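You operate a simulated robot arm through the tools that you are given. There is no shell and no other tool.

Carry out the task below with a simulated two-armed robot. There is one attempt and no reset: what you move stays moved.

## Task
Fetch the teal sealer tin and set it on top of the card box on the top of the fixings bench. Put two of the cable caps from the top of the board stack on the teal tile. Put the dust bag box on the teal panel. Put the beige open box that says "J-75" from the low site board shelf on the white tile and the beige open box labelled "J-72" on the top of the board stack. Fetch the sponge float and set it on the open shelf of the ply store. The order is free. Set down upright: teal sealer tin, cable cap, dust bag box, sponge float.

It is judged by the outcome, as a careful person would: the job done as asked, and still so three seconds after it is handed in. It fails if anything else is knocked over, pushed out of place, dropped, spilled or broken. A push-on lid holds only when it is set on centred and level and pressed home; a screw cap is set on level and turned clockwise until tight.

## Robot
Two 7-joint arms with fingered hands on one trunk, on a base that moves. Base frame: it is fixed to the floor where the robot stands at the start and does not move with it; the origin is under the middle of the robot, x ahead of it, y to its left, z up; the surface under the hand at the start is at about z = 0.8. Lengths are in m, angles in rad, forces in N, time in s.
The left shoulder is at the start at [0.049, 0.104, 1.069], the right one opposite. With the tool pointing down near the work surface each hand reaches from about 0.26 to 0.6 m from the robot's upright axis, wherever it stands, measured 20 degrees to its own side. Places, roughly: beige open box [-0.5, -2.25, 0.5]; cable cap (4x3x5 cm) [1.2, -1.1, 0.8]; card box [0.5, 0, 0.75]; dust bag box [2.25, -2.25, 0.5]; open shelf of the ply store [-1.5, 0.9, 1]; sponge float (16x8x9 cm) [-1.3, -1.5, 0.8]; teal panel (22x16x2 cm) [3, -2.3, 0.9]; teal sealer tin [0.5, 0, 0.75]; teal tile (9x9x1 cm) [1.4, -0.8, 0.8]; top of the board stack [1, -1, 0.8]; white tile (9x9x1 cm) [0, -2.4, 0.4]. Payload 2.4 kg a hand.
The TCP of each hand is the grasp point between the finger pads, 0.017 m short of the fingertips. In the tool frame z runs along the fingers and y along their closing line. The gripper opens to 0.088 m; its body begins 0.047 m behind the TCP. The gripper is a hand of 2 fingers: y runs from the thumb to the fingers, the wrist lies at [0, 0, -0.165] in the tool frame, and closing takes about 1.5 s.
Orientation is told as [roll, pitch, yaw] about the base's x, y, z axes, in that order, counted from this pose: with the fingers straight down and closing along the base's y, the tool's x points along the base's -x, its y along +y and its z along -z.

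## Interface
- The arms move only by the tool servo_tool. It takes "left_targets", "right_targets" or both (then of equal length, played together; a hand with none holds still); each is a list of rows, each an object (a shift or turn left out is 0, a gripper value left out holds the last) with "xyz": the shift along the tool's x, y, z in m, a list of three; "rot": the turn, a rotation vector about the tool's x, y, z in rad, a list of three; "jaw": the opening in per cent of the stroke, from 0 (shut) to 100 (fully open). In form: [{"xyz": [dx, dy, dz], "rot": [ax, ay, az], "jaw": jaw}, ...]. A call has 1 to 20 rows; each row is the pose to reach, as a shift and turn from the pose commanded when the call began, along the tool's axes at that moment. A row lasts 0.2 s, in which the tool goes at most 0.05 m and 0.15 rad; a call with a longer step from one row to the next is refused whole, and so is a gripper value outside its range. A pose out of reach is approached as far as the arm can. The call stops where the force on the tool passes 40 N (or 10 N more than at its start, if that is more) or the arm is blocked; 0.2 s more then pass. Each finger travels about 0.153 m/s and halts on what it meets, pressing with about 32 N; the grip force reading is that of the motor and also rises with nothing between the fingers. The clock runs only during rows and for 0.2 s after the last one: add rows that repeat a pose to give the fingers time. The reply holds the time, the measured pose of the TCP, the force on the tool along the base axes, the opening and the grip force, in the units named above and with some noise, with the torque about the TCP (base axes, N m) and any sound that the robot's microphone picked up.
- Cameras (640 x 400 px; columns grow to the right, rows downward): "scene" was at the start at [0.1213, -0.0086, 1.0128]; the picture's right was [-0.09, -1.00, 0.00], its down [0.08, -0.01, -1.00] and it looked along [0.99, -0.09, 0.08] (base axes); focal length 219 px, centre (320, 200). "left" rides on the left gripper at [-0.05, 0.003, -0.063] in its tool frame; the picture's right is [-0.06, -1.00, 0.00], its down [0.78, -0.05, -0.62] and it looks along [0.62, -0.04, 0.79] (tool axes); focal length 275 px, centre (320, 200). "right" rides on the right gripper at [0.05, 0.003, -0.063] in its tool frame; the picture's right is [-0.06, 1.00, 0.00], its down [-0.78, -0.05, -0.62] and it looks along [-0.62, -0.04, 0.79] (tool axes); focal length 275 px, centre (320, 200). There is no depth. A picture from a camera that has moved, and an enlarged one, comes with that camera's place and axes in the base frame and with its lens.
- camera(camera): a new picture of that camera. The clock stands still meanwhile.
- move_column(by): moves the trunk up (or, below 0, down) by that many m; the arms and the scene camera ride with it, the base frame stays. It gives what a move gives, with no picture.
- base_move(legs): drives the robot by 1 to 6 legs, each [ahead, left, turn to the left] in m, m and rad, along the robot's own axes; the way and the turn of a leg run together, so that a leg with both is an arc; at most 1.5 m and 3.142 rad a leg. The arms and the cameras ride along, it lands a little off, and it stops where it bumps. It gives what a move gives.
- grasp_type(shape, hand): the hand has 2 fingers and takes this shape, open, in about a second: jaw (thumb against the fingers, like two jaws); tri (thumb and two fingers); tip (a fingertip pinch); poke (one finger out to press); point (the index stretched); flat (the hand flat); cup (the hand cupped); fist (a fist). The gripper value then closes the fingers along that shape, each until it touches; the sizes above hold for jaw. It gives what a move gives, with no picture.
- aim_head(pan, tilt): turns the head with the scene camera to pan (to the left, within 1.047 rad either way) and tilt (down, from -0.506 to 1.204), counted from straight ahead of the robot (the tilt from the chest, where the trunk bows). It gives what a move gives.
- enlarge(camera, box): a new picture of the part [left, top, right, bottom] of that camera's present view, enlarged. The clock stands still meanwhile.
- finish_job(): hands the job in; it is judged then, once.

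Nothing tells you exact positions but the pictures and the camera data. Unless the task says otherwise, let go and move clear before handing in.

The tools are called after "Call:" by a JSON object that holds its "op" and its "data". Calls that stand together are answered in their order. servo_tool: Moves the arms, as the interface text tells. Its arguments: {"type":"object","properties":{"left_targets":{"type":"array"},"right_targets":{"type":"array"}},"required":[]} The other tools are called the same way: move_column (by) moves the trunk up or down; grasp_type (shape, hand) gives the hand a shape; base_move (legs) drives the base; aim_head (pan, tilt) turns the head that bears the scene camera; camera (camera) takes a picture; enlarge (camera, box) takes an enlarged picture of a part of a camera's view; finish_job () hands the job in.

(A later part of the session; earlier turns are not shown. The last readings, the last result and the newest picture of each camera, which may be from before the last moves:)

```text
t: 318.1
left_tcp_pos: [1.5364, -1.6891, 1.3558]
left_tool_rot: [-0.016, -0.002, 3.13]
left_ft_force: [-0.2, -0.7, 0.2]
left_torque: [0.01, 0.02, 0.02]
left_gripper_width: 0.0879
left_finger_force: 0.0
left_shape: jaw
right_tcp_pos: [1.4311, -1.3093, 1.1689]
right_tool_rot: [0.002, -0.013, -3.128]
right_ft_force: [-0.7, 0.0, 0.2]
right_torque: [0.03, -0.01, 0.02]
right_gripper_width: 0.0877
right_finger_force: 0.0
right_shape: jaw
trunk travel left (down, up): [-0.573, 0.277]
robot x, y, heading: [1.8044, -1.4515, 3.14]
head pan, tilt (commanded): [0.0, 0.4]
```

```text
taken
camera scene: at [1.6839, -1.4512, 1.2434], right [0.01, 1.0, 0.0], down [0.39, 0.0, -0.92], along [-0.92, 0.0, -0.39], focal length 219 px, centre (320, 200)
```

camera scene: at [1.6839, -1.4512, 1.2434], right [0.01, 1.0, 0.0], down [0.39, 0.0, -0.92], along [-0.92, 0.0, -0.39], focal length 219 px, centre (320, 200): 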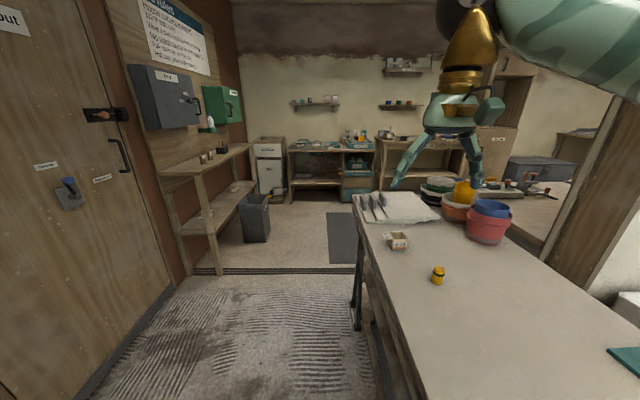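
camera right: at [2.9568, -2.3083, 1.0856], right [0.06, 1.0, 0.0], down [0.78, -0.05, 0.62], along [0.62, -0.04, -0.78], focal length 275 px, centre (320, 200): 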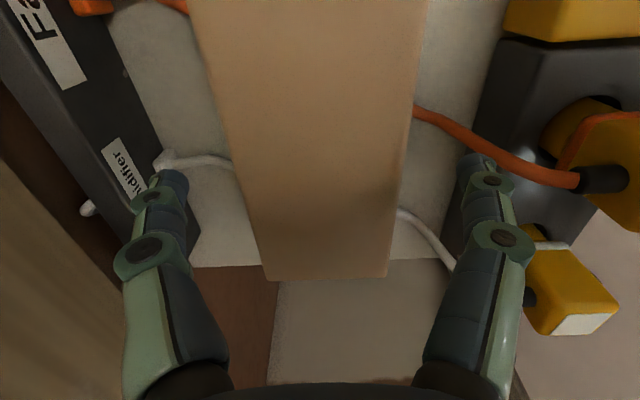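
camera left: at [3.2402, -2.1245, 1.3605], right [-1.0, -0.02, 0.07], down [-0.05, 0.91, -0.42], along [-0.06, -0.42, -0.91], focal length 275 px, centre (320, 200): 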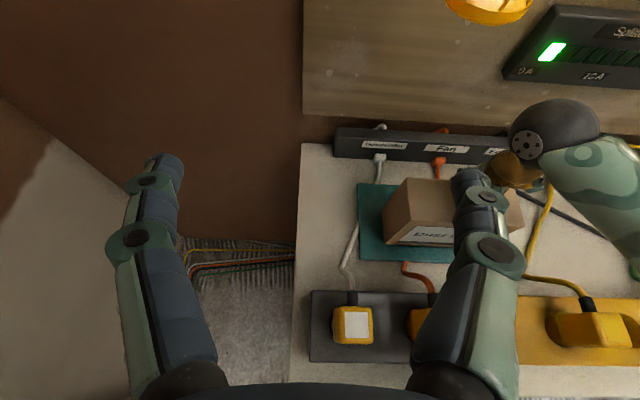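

All as left: J-72 and the third cap on the stack. I'll shift south into the corridor's middle and drive on west.

Call:
{"op": "base_move", "data": {"legs": [[0, 0.22, 0], [1.4, 0, 0], [0.5, -0.12, 0]]}}

Call:
{"op": "camera", "data": {"camera": "scene"}}

```text
t: 328.8
left_tcp_pos: [-0.3326, -1.8321, 1.356]
left_tool_rot: [-0.015, -0.001, -3.121]
left_ft_force: [-1.0, -0.5, 0.7]
left_torque: [0.0, -0.01, -0.01]
left_gripper_width: 0.088
left_finger_force: 0.0
left_shape: jaw
right_tcp_pos: [-0.4464, -1.4566, 1.1671]
right_tool_rot: [0.002, -0.015, -3.1]
right_ft_force: [0.3, 0.1, 0.9]
right_torque: [-0.01, -0.03, -0.03]
right_gripper_width: 0.0881
right_finger_force: 0.0
right_shape: jaw
trunk travel left (down, up): [-0.573, 0.277]
robot x, y, heading: [-0.0692, -1.5828, -3.118]
head pan, tilt (commanded): [0.0, 0.4]
```

```text
taken
camera scene: at [-0.1907, -1.5909, 1.2434], right [-0.02, 1.0, 0.0], down [0.39, 0.01, -0.92], along [-0.92, -0.02, -0.39], focal length 219 px, centre (320, 200)
```

scene: 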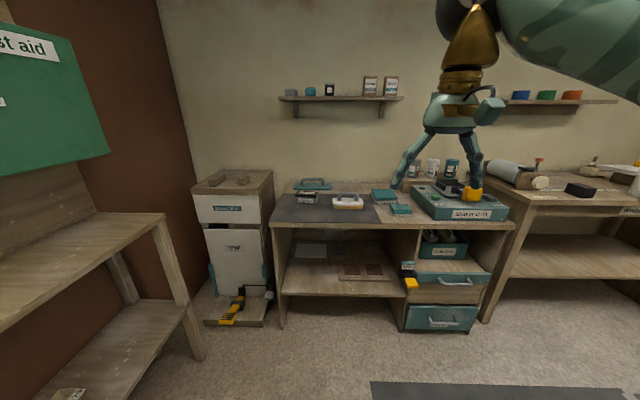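

The bench with the floats is ahead. I'll enlarge to identify the sponge float.

Call:
{"op": "enlarge", "data": {"camera": "scene", "box": [260, 160, 420, 260]}}

Call:
{"op": "enlarge", "data": {"camera": "scene", "box": [290, 165, 380, 220]}}

```text
4.00 times, centred on (340, 210) of scene
camera zoom: at [-0.1907, -1.5909, 1.2434], right [-0.02, 1.0, 0.0], down [0.39, 0.01, -0.92], along [-0.92, -0.02, -0.39], focal length 876 px, centre (240, 160)
```

zoom: 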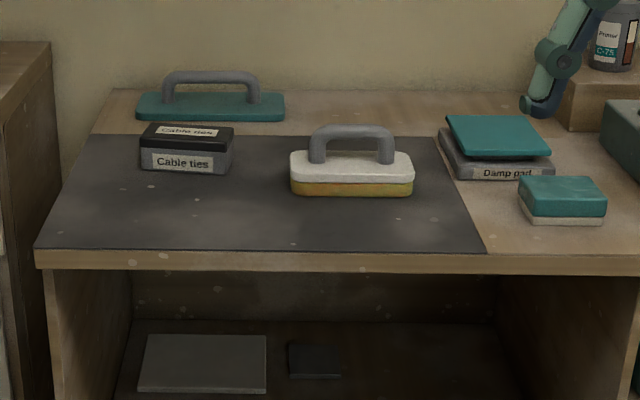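

```text
7.11 times, centred on (335, 192) of scene
camera zoom: at [-0.1907, -1.5909, 1.2434], right [-0.02, 1.0, 0.0], down [0.39, 0.01, -0.92], along [-0.92, -0.02, -0.39], focal length 1557 px, centre (213, 253)
```

zoom: 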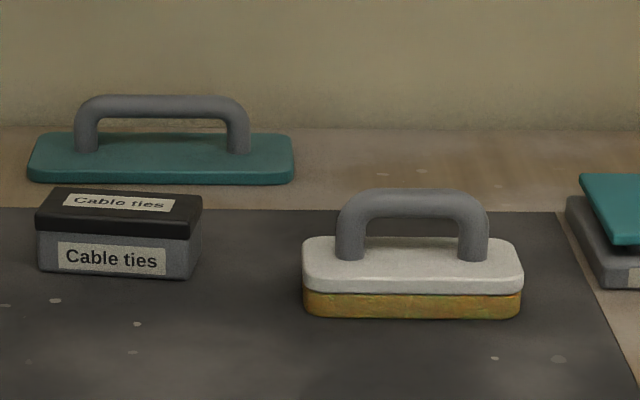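

The sponge float is the white plate with yellow sponge and grey handle, at about (-1.283, -1.468), handle bar centre z≈0.826. Before deciding how to hold it, I'll look at the ply store shelf where it must go.

Call:
{"op": "aim_head", "data": {"pan": -1.04, "tilt": 0.1}}

Call:
{"op": "camera", "data": {"camera": "scene"}}

```text
t: 330.1
left_tcp_pos: [-0.3304, -1.8335, 1.356]
left_tool_rot: [-0.017, -0.001, -3.122]
left_ft_force: [0.1, 0.0, 0.0]
left_torque: [0.02, -0.01, 0.01]
left_gripper_width: 0.0881
left_finger_force: 0.0
left_shape: jaw
right_tcp_pos: [-0.4469, -1.4559, 1.1676]
right_tool_rot: [0.001, -0.012, -3.1]
right_ft_force: [-0.6, 0.4, 0.1]
right_torque: [0.01, 0.01, 0.04]
right_gripper_width: 0.0878
right_finger_force: 0.1
right_shape: jaw
trunk travel left (down, up): [-0.573, 0.277]
robot x, y, heading: [-0.0697, -1.587, -3.121]
head pan, tilt (commanded): [-1.04, 0.099]
```

```text
taken
camera scene: at [-0.1755, -1.5374, 1.2595], right [0.55, 0.83, 0.0], down [0.19, -0.12, -0.97], along [-0.81, 0.54, -0.23], focal length 219 px, centre (320, 200)
```

scene: 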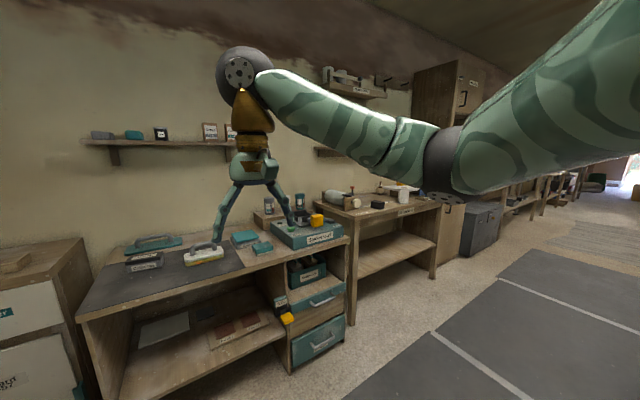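

My arm blocks the view, so I'll drive north along the aisle to see the ply store properly.

Call:
{"op": "base_move", "data": {"legs": [[0.25, 0, 0], [0, -1.4, 0]]}}

Call:
{"op": "aim_head", "data": {"pan": -0.5, "tilt": 0.2}}

Call:
{"op": "camera", "data": {"camera": "scene"}}

```text
t: 338.4
left_tcp_pos: [-0.6163, -0.4568, 1.3551]
left_tool_rot: [-0.014, -0.002, -3.126]
left_ft_force: [-1.2, 0.0, 0.4]
left_torque: [0.0, -0.02, 0.01]
left_gripper_width: 0.0878
left_finger_force: 0.0
left_shape: jaw
right_tcp_pos: [-0.7303, -0.0772, 1.1685]
right_tool_rot: [0.002, -0.013, -3.103]
right_ft_force: [-0.1, 0.0, 0.2]
right_torque: [0.01, 0.01, 0.01]
right_gripper_width: 0.088
right_finger_force: 0.1
right_shape: jaw
trunk travel left (down, up): [-0.573, 0.277]
robot x, y, heading: [-0.3557, -0.2107, -3.122]
head pan, tilt (commanded): [-1.04, 0.099]
```

```text
t: 339.4
left_tcp_pos: [-0.6163, -0.4558, 1.3554]
left_tool_rot: [-0.016, 0.001, -3.126]
left_ft_force: [-0.2, -0.2, 0.2]
left_torque: [0.0, -0.04, -0.01]
left_gripper_width: 0.0879
left_finger_force: 0.0
left_shape: jaw
right_tcp_pos: [-0.7293, -0.0783, 1.1685]
right_tool_rot: [0.001, -0.014, -3.104]
right_ft_force: [-0.3, -0.6, 0.7]
right_torque: [-0.02, 0.0, -0.04]
right_gripper_width: 0.0878
right_finger_force: 0.0
right_shape: jaw
trunk travel left (down, up): [-0.573, 0.277]
robot x, y, heading: [-0.3527, -0.2128, -3.12]
head pan, tilt (commanded): [-0.499, 0.201]
```

```text
taken
camera scene: at [-0.4633, -0.1693, 1.2619], right [0.46, 0.89, 0.0], down [0.18, -0.09, -0.98], along [-0.87, 0.45, -0.2], focal length 219 px, centre (320, 200)
```

scene: 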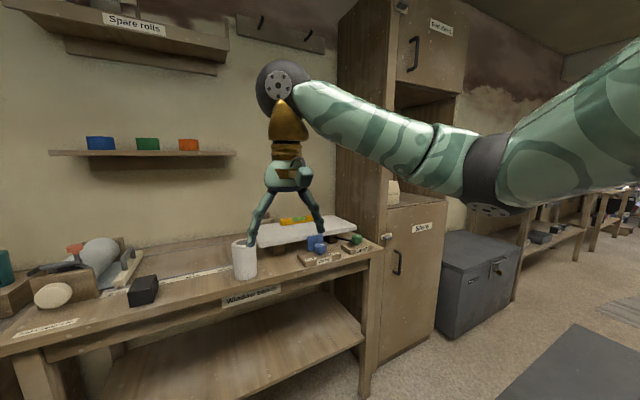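

The ply store is the tall cabinet with an open niche between its doors. I'll move opposite to it for a clear look.

Call:
{"op": "base_move", "data": {"legs": [[0, -1.0, 0]]}}

Call:
{"op": "aim_head", "data": {"pan": 0.0, "tilt": 0.15}}

Call:
{"op": "camera", "data": {"camera": "scene"}}

```text
t: 344.5
left_tcp_pos: [-0.6303, 0.5341, 1.3562]
left_tool_rot: [-0.016, -0.001, 3.138]
left_ft_force: [-0.3, 0.2, -0.7]
left_torque: [0.04, 0.0, 0.0]
left_gripper_width: 0.0876
left_finger_force: 0.1
left_shape: jaw
right_tcp_pos: [-0.7382, 0.9151, 1.1679]
right_tool_rot: [0.001, -0.014, -3.121]
right_ft_force: [-0.3, -0.7, -0.4]
right_torque: [0.01, 0.02, -0.03]
right_gripper_width: 0.0877
right_finger_force: 0.1
right_shape: jaw
trunk travel left (down, up): [-0.573, 0.277]
robot x, y, heading: [-0.3657, 0.7754, -3.143]
head pan, tilt (commanded): [-0.499, 0.201]
```

```text
t: 345.4
left_tcp_pos: [-0.632, 0.5345, 1.3555]
left_tool_rot: [-0.015, 0.0, 3.138]
left_ft_force: [-1.1, -0.3, -0.2]
left_torque: [0.0, -0.02, -0.02]
left_gripper_width: 0.088
left_finger_force: 0.0
left_shape: jaw
right_tcp_pos: [-0.7386, 0.9159, 1.1672]
right_tool_rot: [0.001, -0.013, -3.12]
right_ft_force: [0.5, -0.1, 0.2]
right_torque: [0.02, -0.02, 0.04]
right_gripper_width: 0.0879
right_finger_force: 0.0
right_shape: jaw
trunk travel left (down, up): [-0.573, 0.277]
robot x, y, heading: [-0.3641, 0.7731, -3.135]
head pan, tilt (commanded): [0.0, 0.15]
```

```text
taken
camera scene: at [-0.4846, 0.7738, 1.2667], right [0.0, 1.0, 0.0], down [0.15, 0.0, -0.99], along [-0.99, 0.0, -0.15], focal length 219 px, centre (320, 200)
```

scene: 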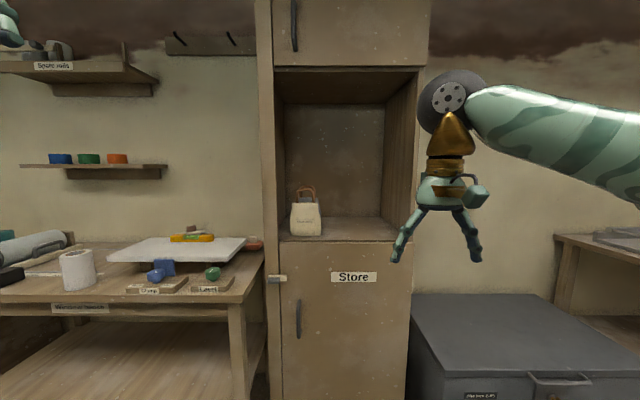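

The open niche (with a small bag at its left) is about 0.5 m tall, free on the right side. The left hand will suit it, since its forearm comes from the left over the bag. I'll take a closer look for measurement and then go back for the float.

Call:
{"op": "enlarge", "data": {"camera": "scene", "box": [250, 50, 450, 290]}}

Call:
{"op": "base_move", "data": {"legs": [[0, 1.2, 0], [0, 1.05, 0]]}}

Call:
{"op": "move_column", "data": {"by": -0.25}}

Call:
{"op": "aim_head", "data": {"pan": 0.0, "tilt": 0.45}}

Call:
{"op": "camera", "data": {"camera": "scene"}}

```text
1.67 times, centred on (350, 170) of scene
camera zoom: at [-0.4846, 0.7738, 1.2667], right [0.0, 1.0, 0.0], down [0.15, 0.0, -0.99], along [-0.99, 0.0, -0.15], focal length 365 px, centre (270, 250)
```

zoom: 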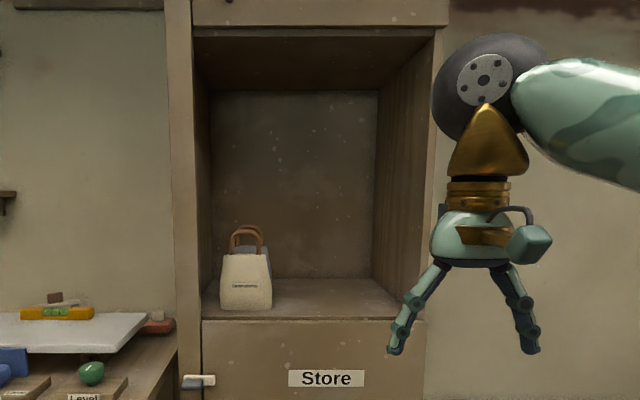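

```text
t: 356.7
left_tcp_pos: [-0.6285, -1.7494, 1.3552]
left_tool_rot: [-0.016, 0.0, 3.123]
left_ft_force: [-0.1, -0.4, 0.2]
left_torque: [-0.02, -0.02, 0.03]
left_gripper_width: 0.088
left_finger_force: 0.1
left_shape: jaw
right_tcp_pos: [-0.7291, -1.3664, 1.1692]
right_tool_rot: [0.003, -0.014, -3.136]
right_ft_force: [0.0, 0.4, -0.3]
right_torque: [0.01, -0.01, 0.03]
right_gripper_width: 0.088
right_finger_force: 0.1
right_shape: jaw
trunk travel left (down, up): [-0.573, 0.277]
robot x, y, heading: [-0.3601, -1.5165, 3.126]
head pan, tilt (commanded): [0.0, 0.15]
```

```text
t: 359.3
left_tcp_pos: [-0.6288, -1.7485, 1.1052]
left_tool_rot: [-0.018, 0.0, 3.123]
left_ft_force: [0.0, -0.7, -0.1]
left_torque: [-0.03, 0.01, 0.0]
left_gripper_width: 0.0879
left_finger_force: 0.1
left_shape: jaw
right_tcp_pos: [-0.7295, -1.3665, 0.9178]
right_tool_rot: [0.002, -0.014, -3.137]
right_ft_force: [0.1, 0.2, -1.1]
right_torque: [-0.01, -0.01, 0.02]
right_gripper_width: 0.088
right_finger_force: 0.0
right_shape: jaw
trunk travel left (down, up): [-0.323, 0.527]
robot x, y, heading: [-0.3591, -1.5128, 3.128]
head pan, tilt (commanded): [0.0, 0.15]
```

```text
t: 360.1
left_tcp_pos: [-0.6289, -1.7495, 1.1051]
left_tool_rot: [-0.016, 0.0, 3.121]
left_ft_force: [0.1, 0.6, 0.0]
left_torque: [-0.01, 0.03, 0.01]
left_gripper_width: 0.0878
left_finger_force: 0.1
left_shape: jaw
right_tcp_pos: [-0.7292, -1.3677, 0.9171]
right_tool_rot: [0.001, -0.016, -3.138]
right_ft_force: [0.5, 0.5, 0.0]
right_torque: [0.02, -0.01, 0.01]
right_gripper_width: 0.0879
right_finger_force: 0.0
right_shape: jaw
trunk travel left (down, up): [-0.323, 0.527]
robot x, y, heading: [-0.3586, -1.5105, 3.124]
head pan, tilt (commanded): [0.0, 0.45]
```

```text
taken
camera scene: at [-0.483, -1.5121, 0.9875], right [0.01, 1.0, 0.0], down [0.43, -0.01, -0.9], along [-0.9, 0.01, -0.43], focal length 219 px, centre (320, 200)
```

scene: 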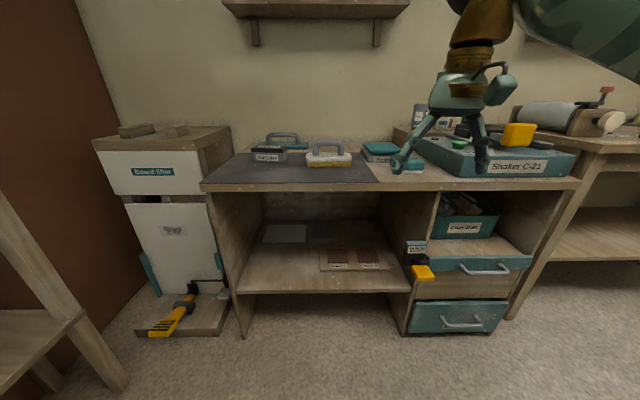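

I'll raise the right hand out of the way, and turn the left hand 90° so that it will close across the handle bar.

Call:
{"op": "servo_tool", "data": {"left_targets": [{"xyz": [-0.01, -0.005, 0], "rot": [0, 0, 0.14]}, {"xyz": [-0.02, -0.01, 0], "rot": [0, 0, 0.28]}, {"xyz": [-0.03, -0.015, 0], "rot": [0, 0, 0.42]}, {"xyz": [-0.04, -0.02, 0], "rot": [0, 0, 0.56]}, {"xyz": [-0.05, -0.025, 0], "rot": [0, 0, 0.7]}, {"xyz": [-0.06, -0.03, 0], "rot": [0, 0, 0.84]}, {"xyz": [-0.07, -0.035, 0], "rot": [0, 0, 0.98]}, {"xyz": [-0.08, -0.04, 0], "rot": [0, 0, 1.12]}, {"xyz": [-0.09, -0.045, 0], "rot": [0, 0, 1.26]}, {"xyz": [-0.1, -0.05, 0], "rot": [0, 0, 1.4]}, {"xyz": [-0.11, -0.055, 0], "rot": [0, 0, 1.54]}, {"xyz": [-0.12, -0.06, 0], "rot": [0, 0, 1.57]}], "right_targets": [{"xyz": [0, 0, -0.02]}, {"xyz": [0, 0, -0.04]}, {"xyz": [0, 0, -0.06]}, {"xyz": [0, 0, -0.08]}, {"xyz": [0, 0, -0.1]}, {"xyz": [0, 0, -0.12]}, {"xyz": [0, 0, -0.14]}, {"xyz": [0, 0, -0.16]}, {"xyz": [0, 0, -0.18]}, {"xyz": [0, 0, -0.2]}, {"xyz": [0, 0, -0.2]}, {"xyz": [0, 0, -0.2]}]}}

Call:
{"op": "enlarge", "data": {"camera": "scene", "box": [230, 110, 430, 210]}}

Call:
{"op": "camera", "data": {"camera": "left"}}

```text
t: 362.7
left_tcp_pos: [-0.7486, -1.6867, 1.1068]
left_tool_rot: [0.002, -0.016, 1.55]
left_ft_force: [-0.7, -0.8, 0.4]
left_torque: [0.05, -0.02, -0.01]
left_gripper_width: 0.0881
left_finger_force: 0.0
left_shape: jaw
right_tcp_pos: [-0.7271, -1.3676, 1.1172]
right_tool_rot: [0.001, -0.013, -3.139]
right_ft_force: [-0.7, -0.1, -0.7]
right_torque: [0.0, 0.01, 0.01]
right_gripper_width: 0.0878
right_finger_force: 0.1
right_shape: jaw
trunk travel left (down, up): [-0.323, 0.527]
robot x, y, heading: [-0.3605, -1.5132, 3.129]
head pan, tilt (commanded): [0.0, 0.45]
```

```text
3.20 times, centred on (330, 160) of scene
camera zoom: at [-0.4831, -1.512, 0.9874], right [0.01, 1.0, 0.0], down [0.44, -0.01, -0.9], along [-0.9, 0.01, -0.44], focal length 701 px, centre (288, 328)
```

zoom: 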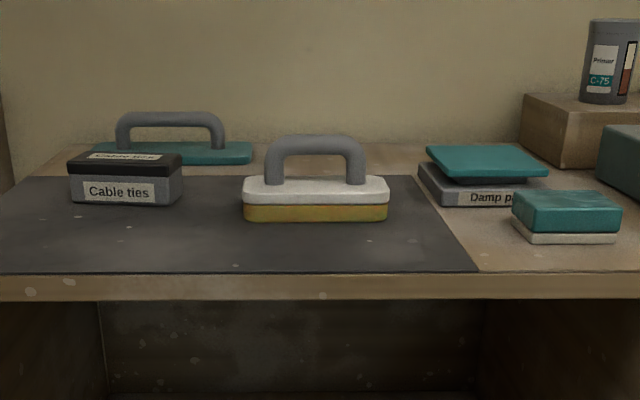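

```text
taken
camera left: at [-0.7505, -1.6362, 1.1726], right [1.0, 0.04, 0.0], down [0.03, -0.79, 0.61], along [0.03, -0.61, -0.8], focal length 275 px, centre (320, 200)
```

left: 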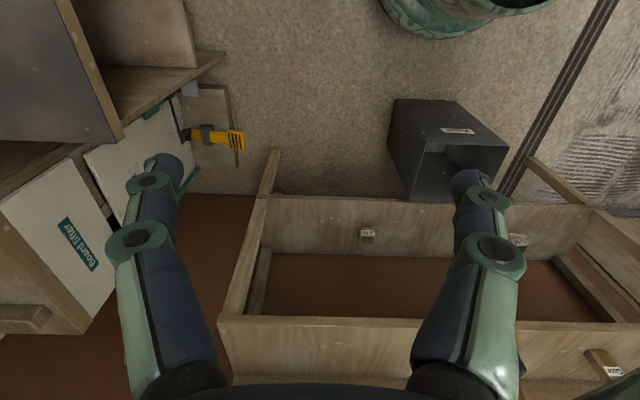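

The float's centre is at about (-1.286, -1.469), handle bar centre z≈0.828. I'll drive up to the bench.

Call:
{"op": "base_move", "data": {"legs": [[0, -0.14, 0], [0.41, 0, 0]]}}

Call:
{"op": "camera", "data": {"camera": "left"}}

Call:
{"op": "camera", "data": {"camera": "scene"}}

```text
t: 366.2
left_tcp_pos: [-1.1554, -1.5421, 1.1073]
left_tool_rot: [0.0, -0.017, 1.554]
left_ft_force: [0.4, -0.9, 0.8]
left_torque: [-0.02, 0.01, -0.04]
left_gripper_width: 0.0883
left_finger_force: 0.0
left_shape: jaw
right_tcp_pos: [-1.135, -1.2231, 1.1173]
right_tool_rot: [0.002, -0.015, -3.137]
right_ft_force: [-0.1, 0.1, -0.7]
right_torque: [0.0, 0.03, -0.03]
right_gripper_width: 0.0881
right_finger_force: 0.0
right_shape: jaw
trunk travel left (down, up): [-0.323, 0.527]
robot x, y, heading: [-0.7654, -1.3651, 3.129]
head pan, tilt (commanded): [0.0, 0.45]
```

```text
taken
camera left: at [-1.1579, -1.4916, 1.1726], right [1.0, 0.04, 0.0], down [0.04, -0.79, 0.61], along [0.03, -0.61, -0.8], focal length 275 px, centre (320, 200)
```

left: 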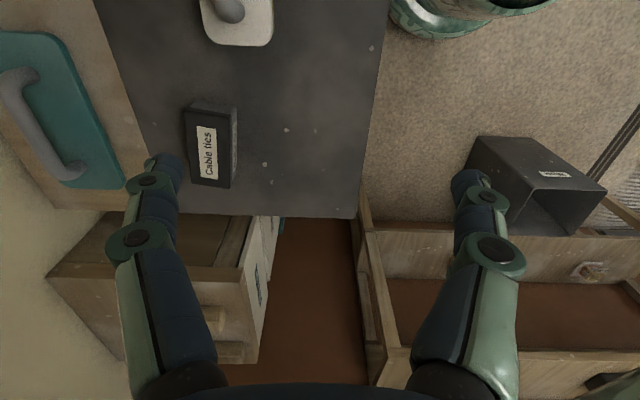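

```text
taken
camera scene: at [-0.8909, -1.3668, 0.9874], right [0.01, 1.0, 0.0], down [0.44, -0.01, -0.9], along [-0.9, 0.01, -0.44], focal length 219 px, centre (320, 200)
```

scene: 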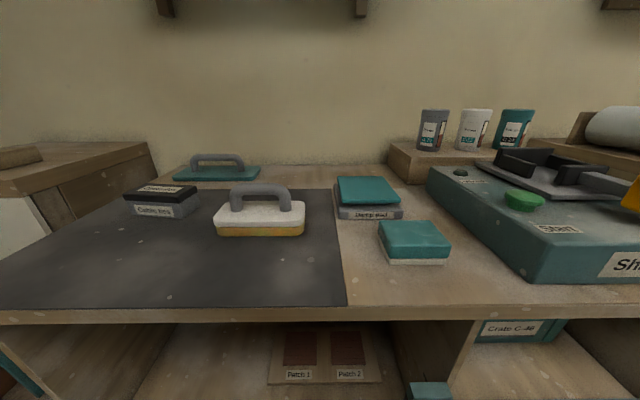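

I'll move the left hand over the handle at a safe height and check from its camera.

Call:
{"op": "servo_tool", "data": {"left_targets": [{"xyz": [-0.014, 0.022, 0.03]}, {"xyz": [-0.028, 0.044, 0.06]}, {"xyz": [-0.042, 0.067, 0.09]}, {"xyz": [-0.056, 0.089, 0.12]}, {"xyz": [-0.0702, 0.1112, 0.15]}, {"xyz": [-0.0702, 0.1112, 0.15]}]}}

Call:
{"op": "camera", "data": {"camera": "left"}}

Call:
{"op": "camera", "data": {"camera": "scene"}}

```text
t: 367.6
left_tcp_pos: [-1.2632, -1.4684, 0.9565]
left_tool_rot: [0.002, -0.015, 1.554]
left_ft_force: [0.1, -0.1, 0.2]
left_torque: [-0.02, -0.02, 0.02]
left_gripper_width: 0.0879
left_finger_force: 0.0
left_shape: jaw
right_tcp_pos: [-1.1362, -1.2225, 1.1174]
right_tool_rot: [0.003, -0.014, -3.135]
right_ft_force: [0.8, -0.7, -0.1]
right_torque: [0.01, 0.02, 0.01]
right_gripper_width: 0.0876
right_finger_force: 0.0
right_shape: jaw
trunk travel left (down, up): [-0.323, 0.527]
robot x, y, heading: [-0.7682, -1.3663, 3.132]
head pan, tilt (commanded): [0.0, 0.45]
```

```text
taken
camera left: at [-1.2656, -1.4182, 1.0223], right [1.0, 0.04, 0.0], down [0.03, -0.79, 0.61], along [0.03, -0.61, -0.8], focal length 275 px, centre (320, 200)
```

left: 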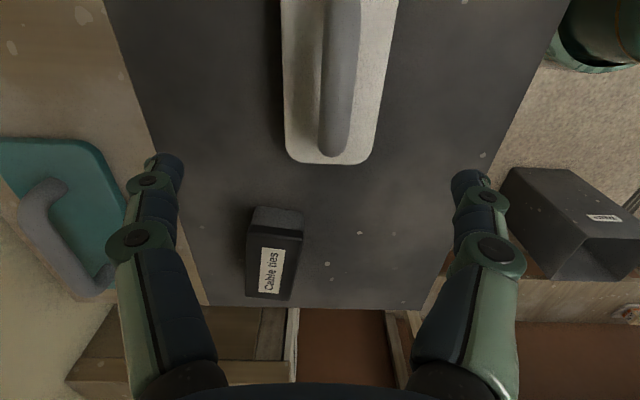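

```text
taken
camera scene: at [-0.8908, -1.3668, 0.9874], right [0.01, 1.0, 0.0], down [0.44, -0.01, -0.9], along [-0.9, 0.01, -0.44], focal length 219 px, centre (320, 200)
```

scene: 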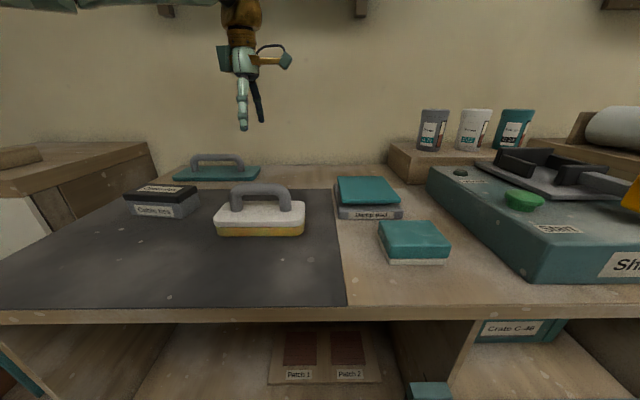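

Call:
{"op": "enlarge", "data": {"camera": "scene", "box": [200, 165, 320, 245]}}

```text
5.00 times, centred on (260, 205) of scene
camera zoom: at [-0.8908, -1.3668, 0.9874], right [0.01, 1.0, 0.0], down [0.44, -0.01, -0.9], along [-0.9, 0.01, -0.44], focal length 1095 px, centre (620, 175)
```

zoom: 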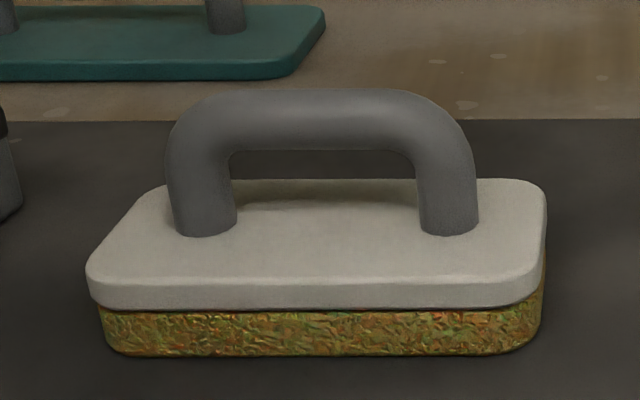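

The bar spans z≈0.824–0.847 with a 3 cm gap below it. I'll shift 14 mm toward me, descend so the fingertips reach just below the bar, and look.

Call:
{"op": "servo_tool", "data": {"left_targets": [{"xyz": [0, -0.0142, 0.02]}, {"xyz": [0, -0.0142, 0.05]}, {"xyz": [0, -0.0142, 0.08]}, {"xyz": [0, -0.0142, 0.105]}, {"xyz": [0, -0.0142, 0.105]}]}}

Call:
{"op": "camera", "data": {"camera": "left"}}

Call:
{"op": "enlarge", "data": {"camera": "scene", "box": [180, 110, 340, 250]}}

```text
t: 368.8
left_tcp_pos: [-1.2539, -1.4665, 0.8542]
left_tool_rot: [0.0, -0.016, 1.552]
left_ft_force: [0.0, 0.6, 0.4]
left_torque: [0.01, 0.01, 0.0]
left_gripper_width: 0.0881
left_finger_force: 0.1
left_shape: jaw
right_tcp_pos: [-1.136, -1.2226, 1.1176]
right_tool_rot: [0.003, -0.014, -3.135]
right_ft_force: [0.3, 0.0, -0.4]
right_torque: [0.03, 0.02, -0.01]
right_gripper_width: 0.0881
right_finger_force: 0.0
right_shape: jaw
trunk travel left (down, up): [-0.323, 0.527]
robot x, y, heading: [-0.768, -1.3678, 3.125]
head pan, tilt (commanded): [0.0, 0.45]
```

```text
taken
camera left: at [-1.2552, -1.4167, 0.9197], right [1.0, 0.05, 0.0], down [0.04, -0.79, 0.61], along [0.03, -0.61, -0.8], focal length 275 px, centre (320, 200)
```

left: 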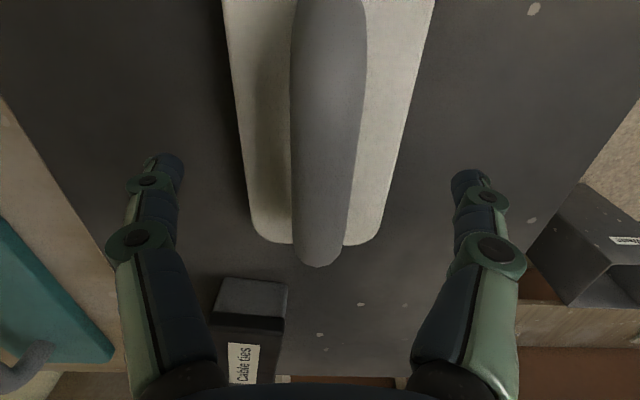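

```text
2.86 times, centred on (260, 180) of scene
camera zoom: at [-0.8908, -1.3668, 0.9874], right [0.01, 1.0, 0.0], down [0.44, -0.01, -0.9], along [-0.9, 0.01, -0.44], focal length 626 px, centre (491, 257)
```

zoom: 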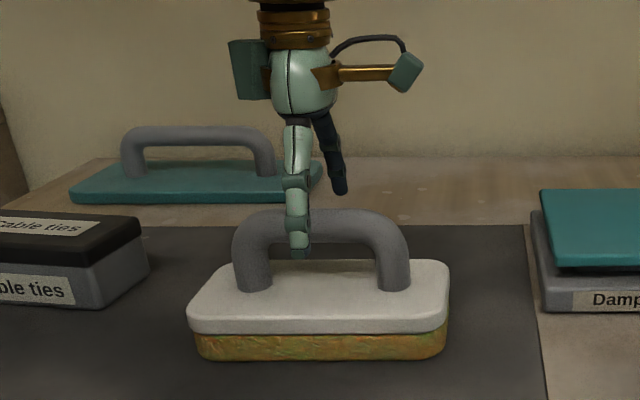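

Aligned over the handle's middle. I'll go down the last 2.7 cm and close.

Call:
{"op": "servo_tool", "data": {"left_targets": [{"xyz": [0, -0.001, 0.013]}, {"xyz": [0, -0.001, 0.027]}, {"xyz": [0, -0.001, 0.027]}]}}

Call:
{"op": "enlarge", "data": {"camera": "scene", "box": [180, 110, 340, 250]}}

Call:
{"op": "servo_tool", "data": {"left_targets": [{"jaw": 75}, {"jaw": 50}, {"jaw": 30}, {"jaw": 15}, {"jaw": 0}, {"jaw": 0}, {"jaw": 0}, {"jaw": 0}]}}

Call:
{"op": "enlarge", "data": {"camera": "scene", "box": [180, 110, 340, 250]}}

Call:
{"op": "camera", "data": {"camera": "left"}}

```text
t: 369.6
left_tcp_pos: [-1.2502, -1.4664, 0.8266]
left_tool_rot: [0.0, -0.016, 1.554]
left_ft_force: [0.0, 1.0, 0.1]
left_torque: [0.01, -0.01, -0.02]
left_gripper_width: 0.0879
left_finger_force: 0.1
left_shape: jaw
right_tcp_pos: [-1.1343, -1.2219, 1.1174]
right_tool_rot: [0.004, -0.014, -3.135]
right_ft_force: [0.1, 0.4, -0.3]
right_torque: [0.01, 0.0, -0.02]
right_gripper_width: 0.0879
right_finger_force: 0.0
right_shape: jaw
trunk travel left (down, up): [-0.323, 0.527]
robot x, y, heading: [-0.7661, -1.364, 3.132]
head pan, tilt (commanded): [0.0, 0.45]
```

```text
2.86 times, centred on (260, 180) of scene
camera zoom: at [-0.8908, -1.3668, 0.9874], right [0.01, 1.0, 0.0], down [0.44, -0.01, -0.9], along [-0.9, 0.01, -0.44], focal length 626 px, centre (491, 257)
```

zoom: 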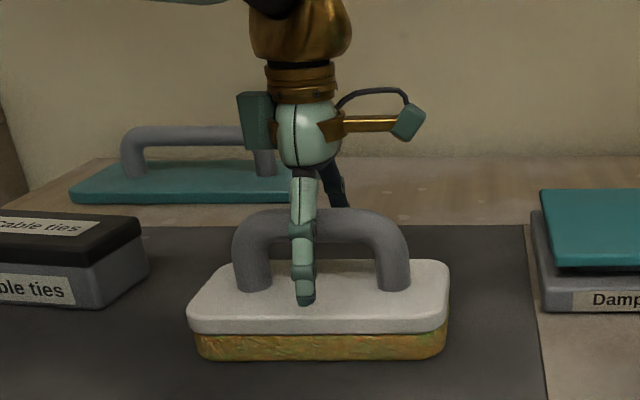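

```text
t: 371.4
left_tcp_pos: [-1.2499, -1.4671, 0.8265]
left_tool_rot: [0.001, -0.016, 1.552]
left_ft_force: [-0.2, -0.2, 0.4]
left_torque: [0.0, 0.01, 0.01]
left_gripper_width: 0.0001
left_finger_force: 31.7
left_shape: jaw
right_tcp_pos: [-1.1352, -1.2223, 1.1166]
right_tool_rot: [0.003, -0.016, -3.136]
right_ft_force: [-0.3, 1.0, -0.1]
right_torque: [0.03, 0.0, -0.03]
right_gripper_width: 0.0877
right_finger_force: 0.0
right_shape: jaw
trunk travel left (down, up): [-0.323, 0.527]
robot x, y, heading: [-0.7693, -1.3674, 3.132]
head pan, tilt (commanded): [0.0, 0.45]
```

```text
2.86 times, centred on (260, 180) of scene
camera zoom: at [-0.8908, -1.3668, 0.9874], right [0.01, 1.0, 0.0], down [0.44, -0.01, -0.9], along [-0.9, 0.01, -0.44], focal length 626 px, centre (491, 257)
```

zoom: 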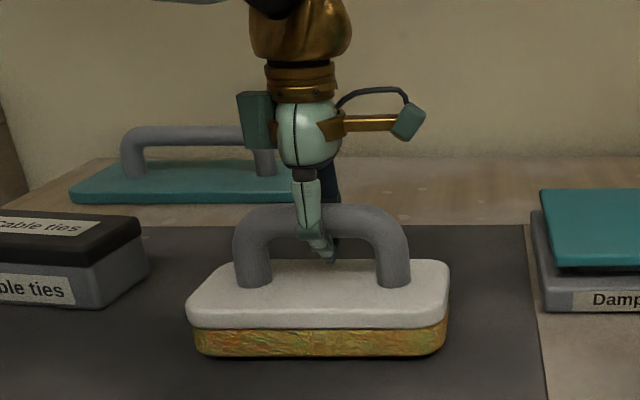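

```text
taken
camera left: at [-1.2524, -1.4163, 0.8919], right [1.0, 0.04, 0.0], down [0.04, -0.79, 0.61], along [0.03, -0.61, -0.8], focal length 275 px, centre (320, 200)
```

left: 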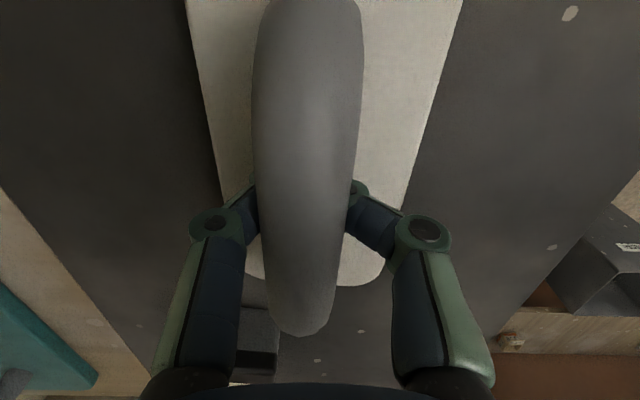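

The fingertips closed beneath the bar, hooking the handle securely. I'll lift gently and watch how it hangs.

Call:
{"op": "servo_tool", "data": {"left_targets": [{"xyz": [0, 0, -0.01]}, {"xyz": [0, 0, -0.025]}, {"xyz": [0, 0, -0.045]}, {"xyz": [0, 0, -0.06]}, {"xyz": [0, 0, -0.06]}]}}

Call:
{"op": "enlarge", "data": {"camera": "scene", "box": [180, 90, 340, 230]}}

Call:
{"op": "camera", "data": {"camera": "left"}}

```text
t: 372.6
left_tcp_pos: [-1.2504, -1.4655, 0.8892]
left_tool_rot: [-0.002, -0.016, 1.555]
left_ft_force: [0.1, 0.4, -0.9]
left_torque: [-0.01, -0.01, 0.01]
left_gripper_width: 0.0
left_finger_force: 32.1
left_shape: jaw
right_tcp_pos: [-1.1361, -1.2232, 1.1172]
right_tool_rot: [0.002, -0.014, -3.136]
right_ft_force: [-0.9, -0.2, -1.0]
right_torque: [-0.01, -0.02, -0.01]
right_gripper_width: 0.0878
right_finger_force: 0.0
right_shape: jaw
trunk travel left (down, up): [-0.323, 0.527]
robot x, y, heading: [-0.768, -1.3698, 3.123]
head pan, tilt (commanded): [0.0, 0.45]
```

```text
2.86 times, centred on (260, 160) of scene
camera zoom: at [-0.8909, -1.3668, 0.9874], right [0.01, 1.0, 0.0], down [0.44, -0.01, -0.9], along [-0.9, 0.01, -0.44], focal length 626 px, centre (491, 314)
```

zoom: 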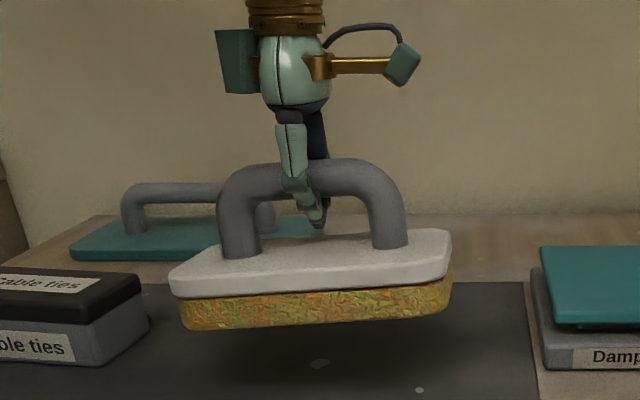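

```text
taken
camera left: at [-1.2522, -1.4161, 0.9537], right [1.0, 0.04, 0.0], down [0.04, -0.79, 0.61], along [0.03, -0.61, -0.8], focal length 275 px, centre (320, 200)
```

left: 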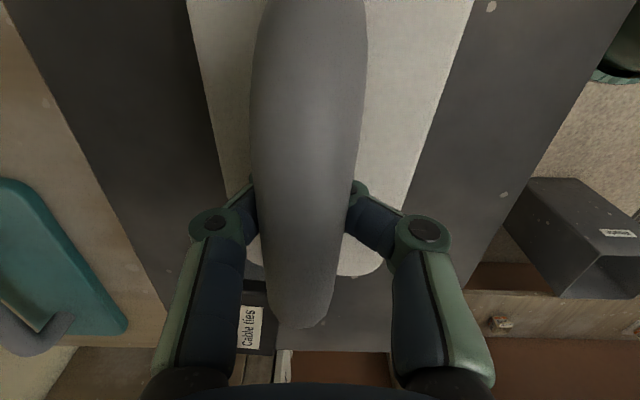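

The float hangs from the hook with a slight lean, which will level out when set down. I'll raise the trunk, back away, and tuck the right arm before driving to the ply store.

Call:
{"op": "move_column", "data": {"by": 0.2}}

Call:
{"op": "base_move", "data": {"legs": [[-0.4, 0, 0]]}}

Call:
{"op": "servo_tool", "data": {"right_targets": [{"xyz": [0.025, -0.02, 0]}, {"xyz": [0.05, -0.04, 0]}, {"xyz": [0.075, -0.06, 0]}, {"xyz": [0.1, -0.08, 0]}, {"xyz": [0.12, -0.1, 0]}, {"xyz": [0.12, -0.1, 0]}]}}

Call:
{"op": "camera", "data": {"camera": "scene"}}

Call:
{"op": "camera", "data": {"camera": "left"}}

```text
t: 374.7
left_tcp_pos: [-1.2503, -1.4657, 1.0854]
left_tool_rot: [0.001, -0.015, 1.553]
left_ft_force: [-0.1, 0.7, -2.1]
left_torque: [0.0, 0.0, 0.01]
left_gripper_width: 0.0001
left_finger_force: 31.6
left_shape: jaw
right_tcp_pos: [-1.1351, -1.2213, 1.3178]
right_tool_rot: [0.002, -0.015, -3.136]
right_ft_force: [0.4, 0.2, 0.5]
right_torque: [-0.03, -0.02, 0.01]
right_gripper_width: 0.0884
right_finger_force: 0.1
right_shape: jaw
trunk travel left (down, up): [-0.523, 0.327]
robot x, y, heading: [-0.7651, -1.371, 3.129]
head pan, tilt (commanded): [0.0, 0.45]
```

```text
t: 377.2
left_tcp_pos: [-0.8537, -1.4663, 1.0852]
left_tool_rot: [-0.001, -0.016, 1.538]
left_ft_force: [0.5, 0.4, -2.4]
left_torque: [0.02, -0.02, 0.02]
left_gripper_width: 0.0
left_finger_force: 32.3
left_shape: jaw
right_tcp_pos: [-0.7358, -1.2251, 1.317]
right_tool_rot: [0.002, -0.014, 3.132]
right_ft_force: [0.1, 0.4, -0.4]
right_torque: [-0.03, 0.04, 0.03]
right_gripper_width: 0.0881
right_finger_force: 0.2
right_shape: jaw
trunk travel left (down, up): [-0.523, 0.327]
robot x, y, heading: [-0.371, -1.3766, 3.114]
head pan, tilt (commanded): [0.0, 0.45]
```

```text
t: 378.6
left_tcp_pos: [-0.8542, -1.4685, 1.086]
left_tool_rot: [0.001, -0.016, 1.537]
left_ft_force: [0.3, 0.2, -1.9]
left_torque: [0.01, 0.02, -0.02]
left_gripper_width: 0.0004
left_finger_force: 31.8
left_shape: jaw
right_tcp_pos: [-0.6153, -1.1272, 1.3138]
right_tool_rot: [0.002, -0.012, 3.131]
right_ft_force: [-0.6, 0.4, -0.1]
right_torque: [-0.01, 0.0, -0.03]
right_gripper_width: 0.0878
right_finger_force: 0.1
right_shape: jaw
trunk travel left (down, up): [-0.523, 0.327]
robot x, y, heading: [-0.3751, -1.3785, 3.113]
head pan, tilt (commanded): [0.0, 0.45]
```

```text
taken
camera scene: at [-0.489, -1.3731, 1.1885], right [0.03, 1.0, 0.0], down [0.44, -0.01, -0.9], along [-0.9, 0.03, -0.44], focal length 219 px, centre (320, 200)
```

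scene: 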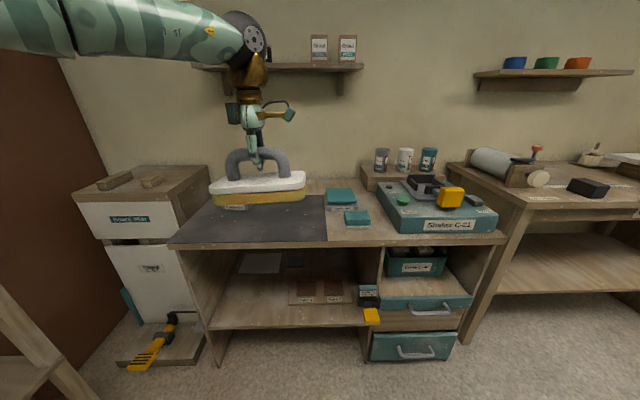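

```text
taken
camera left: at [-0.8562, -1.4167, 1.1517], right [1.0, 0.03, 0.0], down [0.02, -0.8, 0.61], along [0.02, -0.61, -0.8], focal length 275 px, centre (320, 200)
```

left: 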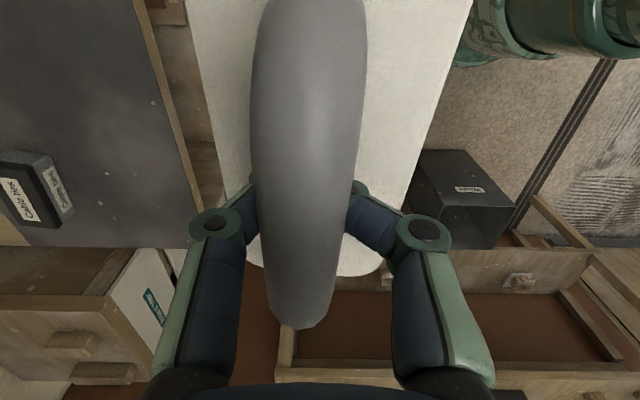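

The float is hanging steadily. I'll straighten my heading and drive north to the ply store.

Call:
{"op": "base_move", "data": {"legs": [[0, 0, 0.028], [0, -1.2, 0], [0, -0.98, 0]]}}

Call:
{"op": "aim_head", "data": {"pan": -0.1, "tilt": 0.25}}

Call:
{"op": "camera", "data": {"camera": "scene"}}

```text
t: 389.6
left_tcp_pos: [-0.8723, 0.6539, 1.0862]
left_tool_rot: [-0.001, -0.017, 1.587]
left_ft_force: [-0.1, 0.1, -2.3]
left_torque: [-0.03, 0.01, 0.01]
left_gripper_width: 0.0001
left_finger_force: 32.1
left_shape: jaw
right_tcp_pos: [-0.6517, 1.0061, 1.3152]
right_tool_rot: [0.002, -0.013, -3.102]
right_ft_force: [-0.3, 0.0, 0.3]
right_torque: [-0.01, -0.01, 0.0]
right_gripper_width: 0.0878
right_finger_force: 0.0
right_shape: jaw
trunk travel left (down, up): [-0.523, 0.327]
robot x, y, heading: [-0.3988, 0.7681, -3.112]
head pan, tilt (commanded): [0.0, 0.45]
```

```text
t: 390.3
left_tcp_pos: [-0.8729, 0.6551, 1.0868]
left_tool_rot: [-0.001, -0.016, 1.586]
left_ft_force: [-0.4, 0.5, -2.4]
left_torque: [0.0, -0.02, 0.01]
left_gripper_width: 0.0
left_finger_force: 32.0
left_shape: jaw
right_tcp_pos: [-0.6521, 1.0055, 1.3137]
right_tool_rot: [0.001, -0.015, -3.103]
right_ft_force: [0.2, 0.2, 0.1]
right_torque: [0.0, -0.04, 0.04]
right_gripper_width: 0.0881
right_finger_force: 0.1
right_shape: jaw
trunk travel left (down, up): [-0.523, 0.327]
robot x, y, heading: [-0.3896, 0.7674, -3.117]
head pan, tilt (commanded): [-0.099, 0.25]
```

```text
taken
camera scene: at [-0.5136, 0.7747, 1.2071], right [0.08, 1.0, 0.0], down [0.25, -0.02, -0.97], along [-0.97, 0.08, -0.25], focal length 219 px, centre (320, 200)
```

scene: 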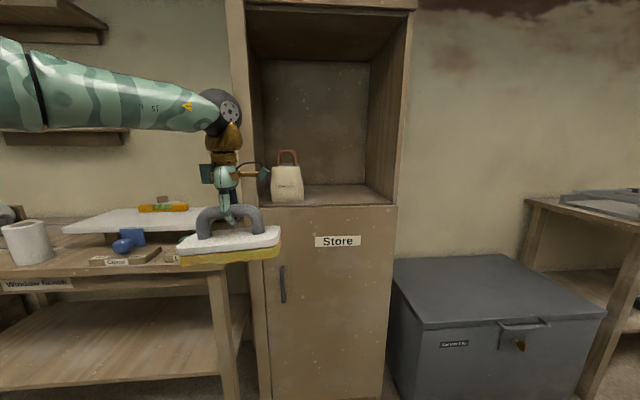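

I'm opposite the store. I'll enlarge the niche to measure the shelf and the bag.

Call:
{"op": "enlarge", "data": {"camera": "scene", "box": [230, 130, 430, 230]}}

Call:
{"op": "enlarge", "data": {"camera": "scene", "box": [370, 230, 640, 400]}}

```text
3.20 times, centred on (330, 180) of scene
camera zoom: at [-0.5136, 0.7747, 1.2071], right [0.08, 1.0, 0.0], down [0.25, -0.02, -0.97], along [-0.97, 0.08, -0.25], focal length 701 px, centre (288, 264)
```

zoom: 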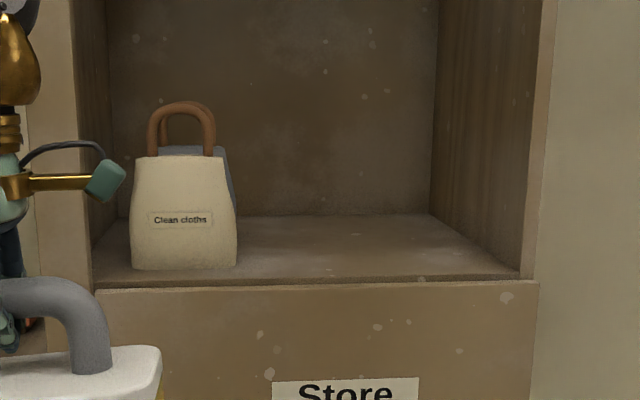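

```text
2.35 times, centred on (505, 315) of scene
camera zoom: at [-0.5136, 0.7747, 1.2071], right [0.08, 1.0, 0.0], down [0.25, -0.02, -0.97], along [-0.97, 0.08, -0.25], focal length 515 px, centre (-115, -71)
```

zoom: 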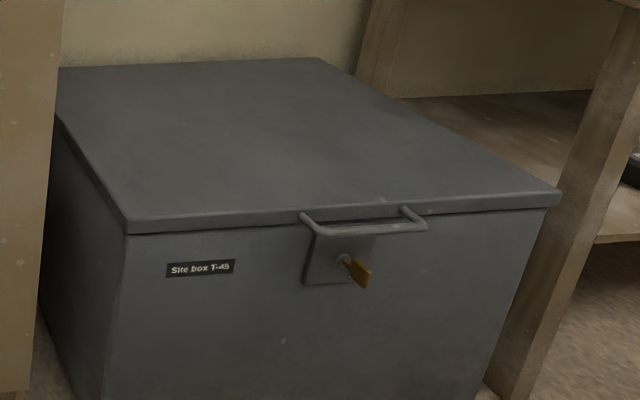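

The shelf is at roughly z≈0.99 with its front edge near x≈-1.27, and the bag takes y 0.64–0.77. I'll raise the float a little and bring it toward my centre line so it enters the niche well right of the bag.

Call:
{"op": "servo_tool", "data": {"left_targets": [{"xyz": [-0.02, -0.006, -0.012]}, {"xyz": [-0.042, -0.012, -0.024]}, {"xyz": [-0.064, -0.018, -0.036]}, {"xyz": [-0.086, -0.024, -0.048]}, {"xyz": [-0.107, -0.03, -0.06]}, {"xyz": [-0.126, -0.035, -0.065]}, {"xyz": [-0.126, -0.035, -0.065]}]}}

Call:
{"op": "base_move", "data": {"legs": [[0, 0, -0.2]]}}

Call:
{"op": "camera", "data": {"camera": "scene"}}

```text
t: 391.9
left_tcp_pos: [-0.8375, 0.7793, 1.1528]
left_tool_rot: [0.0, -0.017, 1.59]
left_ft_force: [-0.5, -1.0, -2.0]
left_torque: [0.01, -0.02, 0.02]
left_gripper_width: 0.0
left_finger_force: 32.1
left_shape: jaw
right_tcp_pos: [-0.6516, 1.0058, 1.3143]
right_tool_rot: [0.0, -0.013, -3.103]
right_ft_force: [-0.5, -0.4, 0.1]
right_torque: [-0.02, -0.03, 0.0]
right_gripper_width: 0.0879
right_finger_force: 0.0
right_shape: jaw
trunk travel left (down, up): [-0.523, 0.327]
robot x, y, heading: [-0.3938, 0.7682, -3.12]
head pan, tilt (commanded): [-0.099, 0.25]
```

```text
t: 393.1
left_tcp_pos: [-0.8274, 0.8681, 1.1529]
left_tool_rot: [-0.001, -0.015, 1.383]
left_ft_force: [0.2, 0.0, -2.0]
left_torque: [-0.01, 0.02, 0.01]
left_gripper_width: 0.0001
left_finger_force: 32.1
left_shape: jaw
right_tcp_pos: [-0.598, 1.0517, 1.3138]
right_tool_rot: [0.002, -0.016, 2.977]
right_ft_force: [0.2, 0.7, -0.2]
right_torque: [0.01, 0.01, -0.01]
right_gripper_width: 0.088
right_finger_force: 0.1
right_shape: jaw
trunk travel left (down, up): [-0.523, 0.327]
robot x, y, heading: [-0.3917, 0.7711, 2.961]
head pan, tilt (commanded): [-0.099, 0.25]
```

```text
taken
camera scene: at [-0.5096, 0.7992, 1.2072], right [0.28, 0.96, 0.0], down [0.24, -0.07, -0.97], along [-0.93, 0.27, -0.25], focal length 219 px, centre (320, 200)
```

scene: 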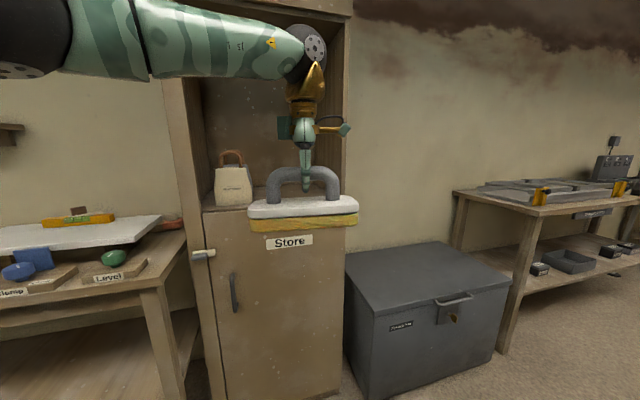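

The path into the niche is clear. I'll drive forward in two steps.

Call:
{"op": "base_move", "data": {"legs": [[0.3, 0.017, 0]]}}

Call:
{"op": "camera", "data": {"camera": "scene"}}

Call:
{"op": "camera", "data": {"camera": "left"}}

```text
t: 395.1
left_tcp_pos: [-1.1211, 0.9068, 1.1519]
left_tool_rot: [0.001, -0.015, 1.385]
left_ft_force: [-0.8, -0.6, -1.5]
left_torque: [0.02, 0.01, 0.01]
left_gripper_width: 0.0
left_finger_force: 32.4
left_shape: jaw
right_tcp_pos: [-0.893, 1.0899, 1.3132]
right_tool_rot: [0.001, -0.014, 2.976]
right_ft_force: [0.3, 0.8, 0.8]
right_torque: [-0.01, 0.01, -0.04]
right_gripper_width: 0.0881
right_finger_force: 0.0
right_shape: jaw
trunk travel left (down, up): [-0.523, 0.327]
robot x, y, heading: [-0.6896, 0.8067, 2.957]
head pan, tilt (commanded): [-0.099, 0.25]
```

```text
taken
camera scene: at [-0.8046, 0.8365, 1.2071], right [0.28, 0.96, 0.0], down [0.24, -0.07, -0.97], along [-0.93, 0.27, -0.25], focal length 219 px, centre (320, 200)
```

scene: 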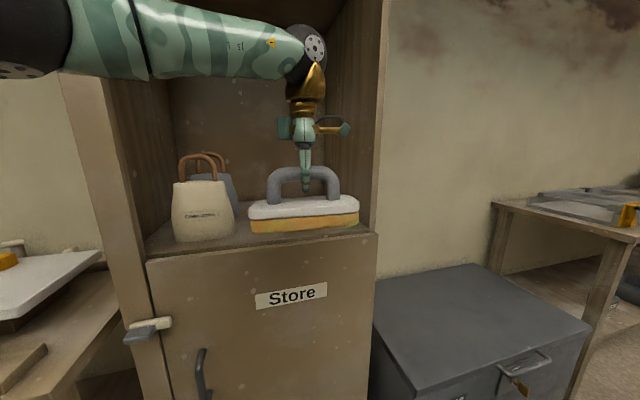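

```text
taken
camera left: at [-1.116, 0.9559, 1.2182], right [0.99, -0.13, 0.0], down [-0.1, -0.79, 0.61], along [-0.07, -0.6, -0.8], focal length 275 px, centre (320, 200)
```

left: 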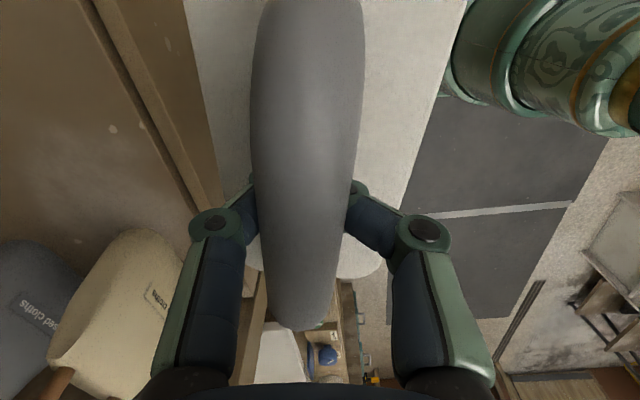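

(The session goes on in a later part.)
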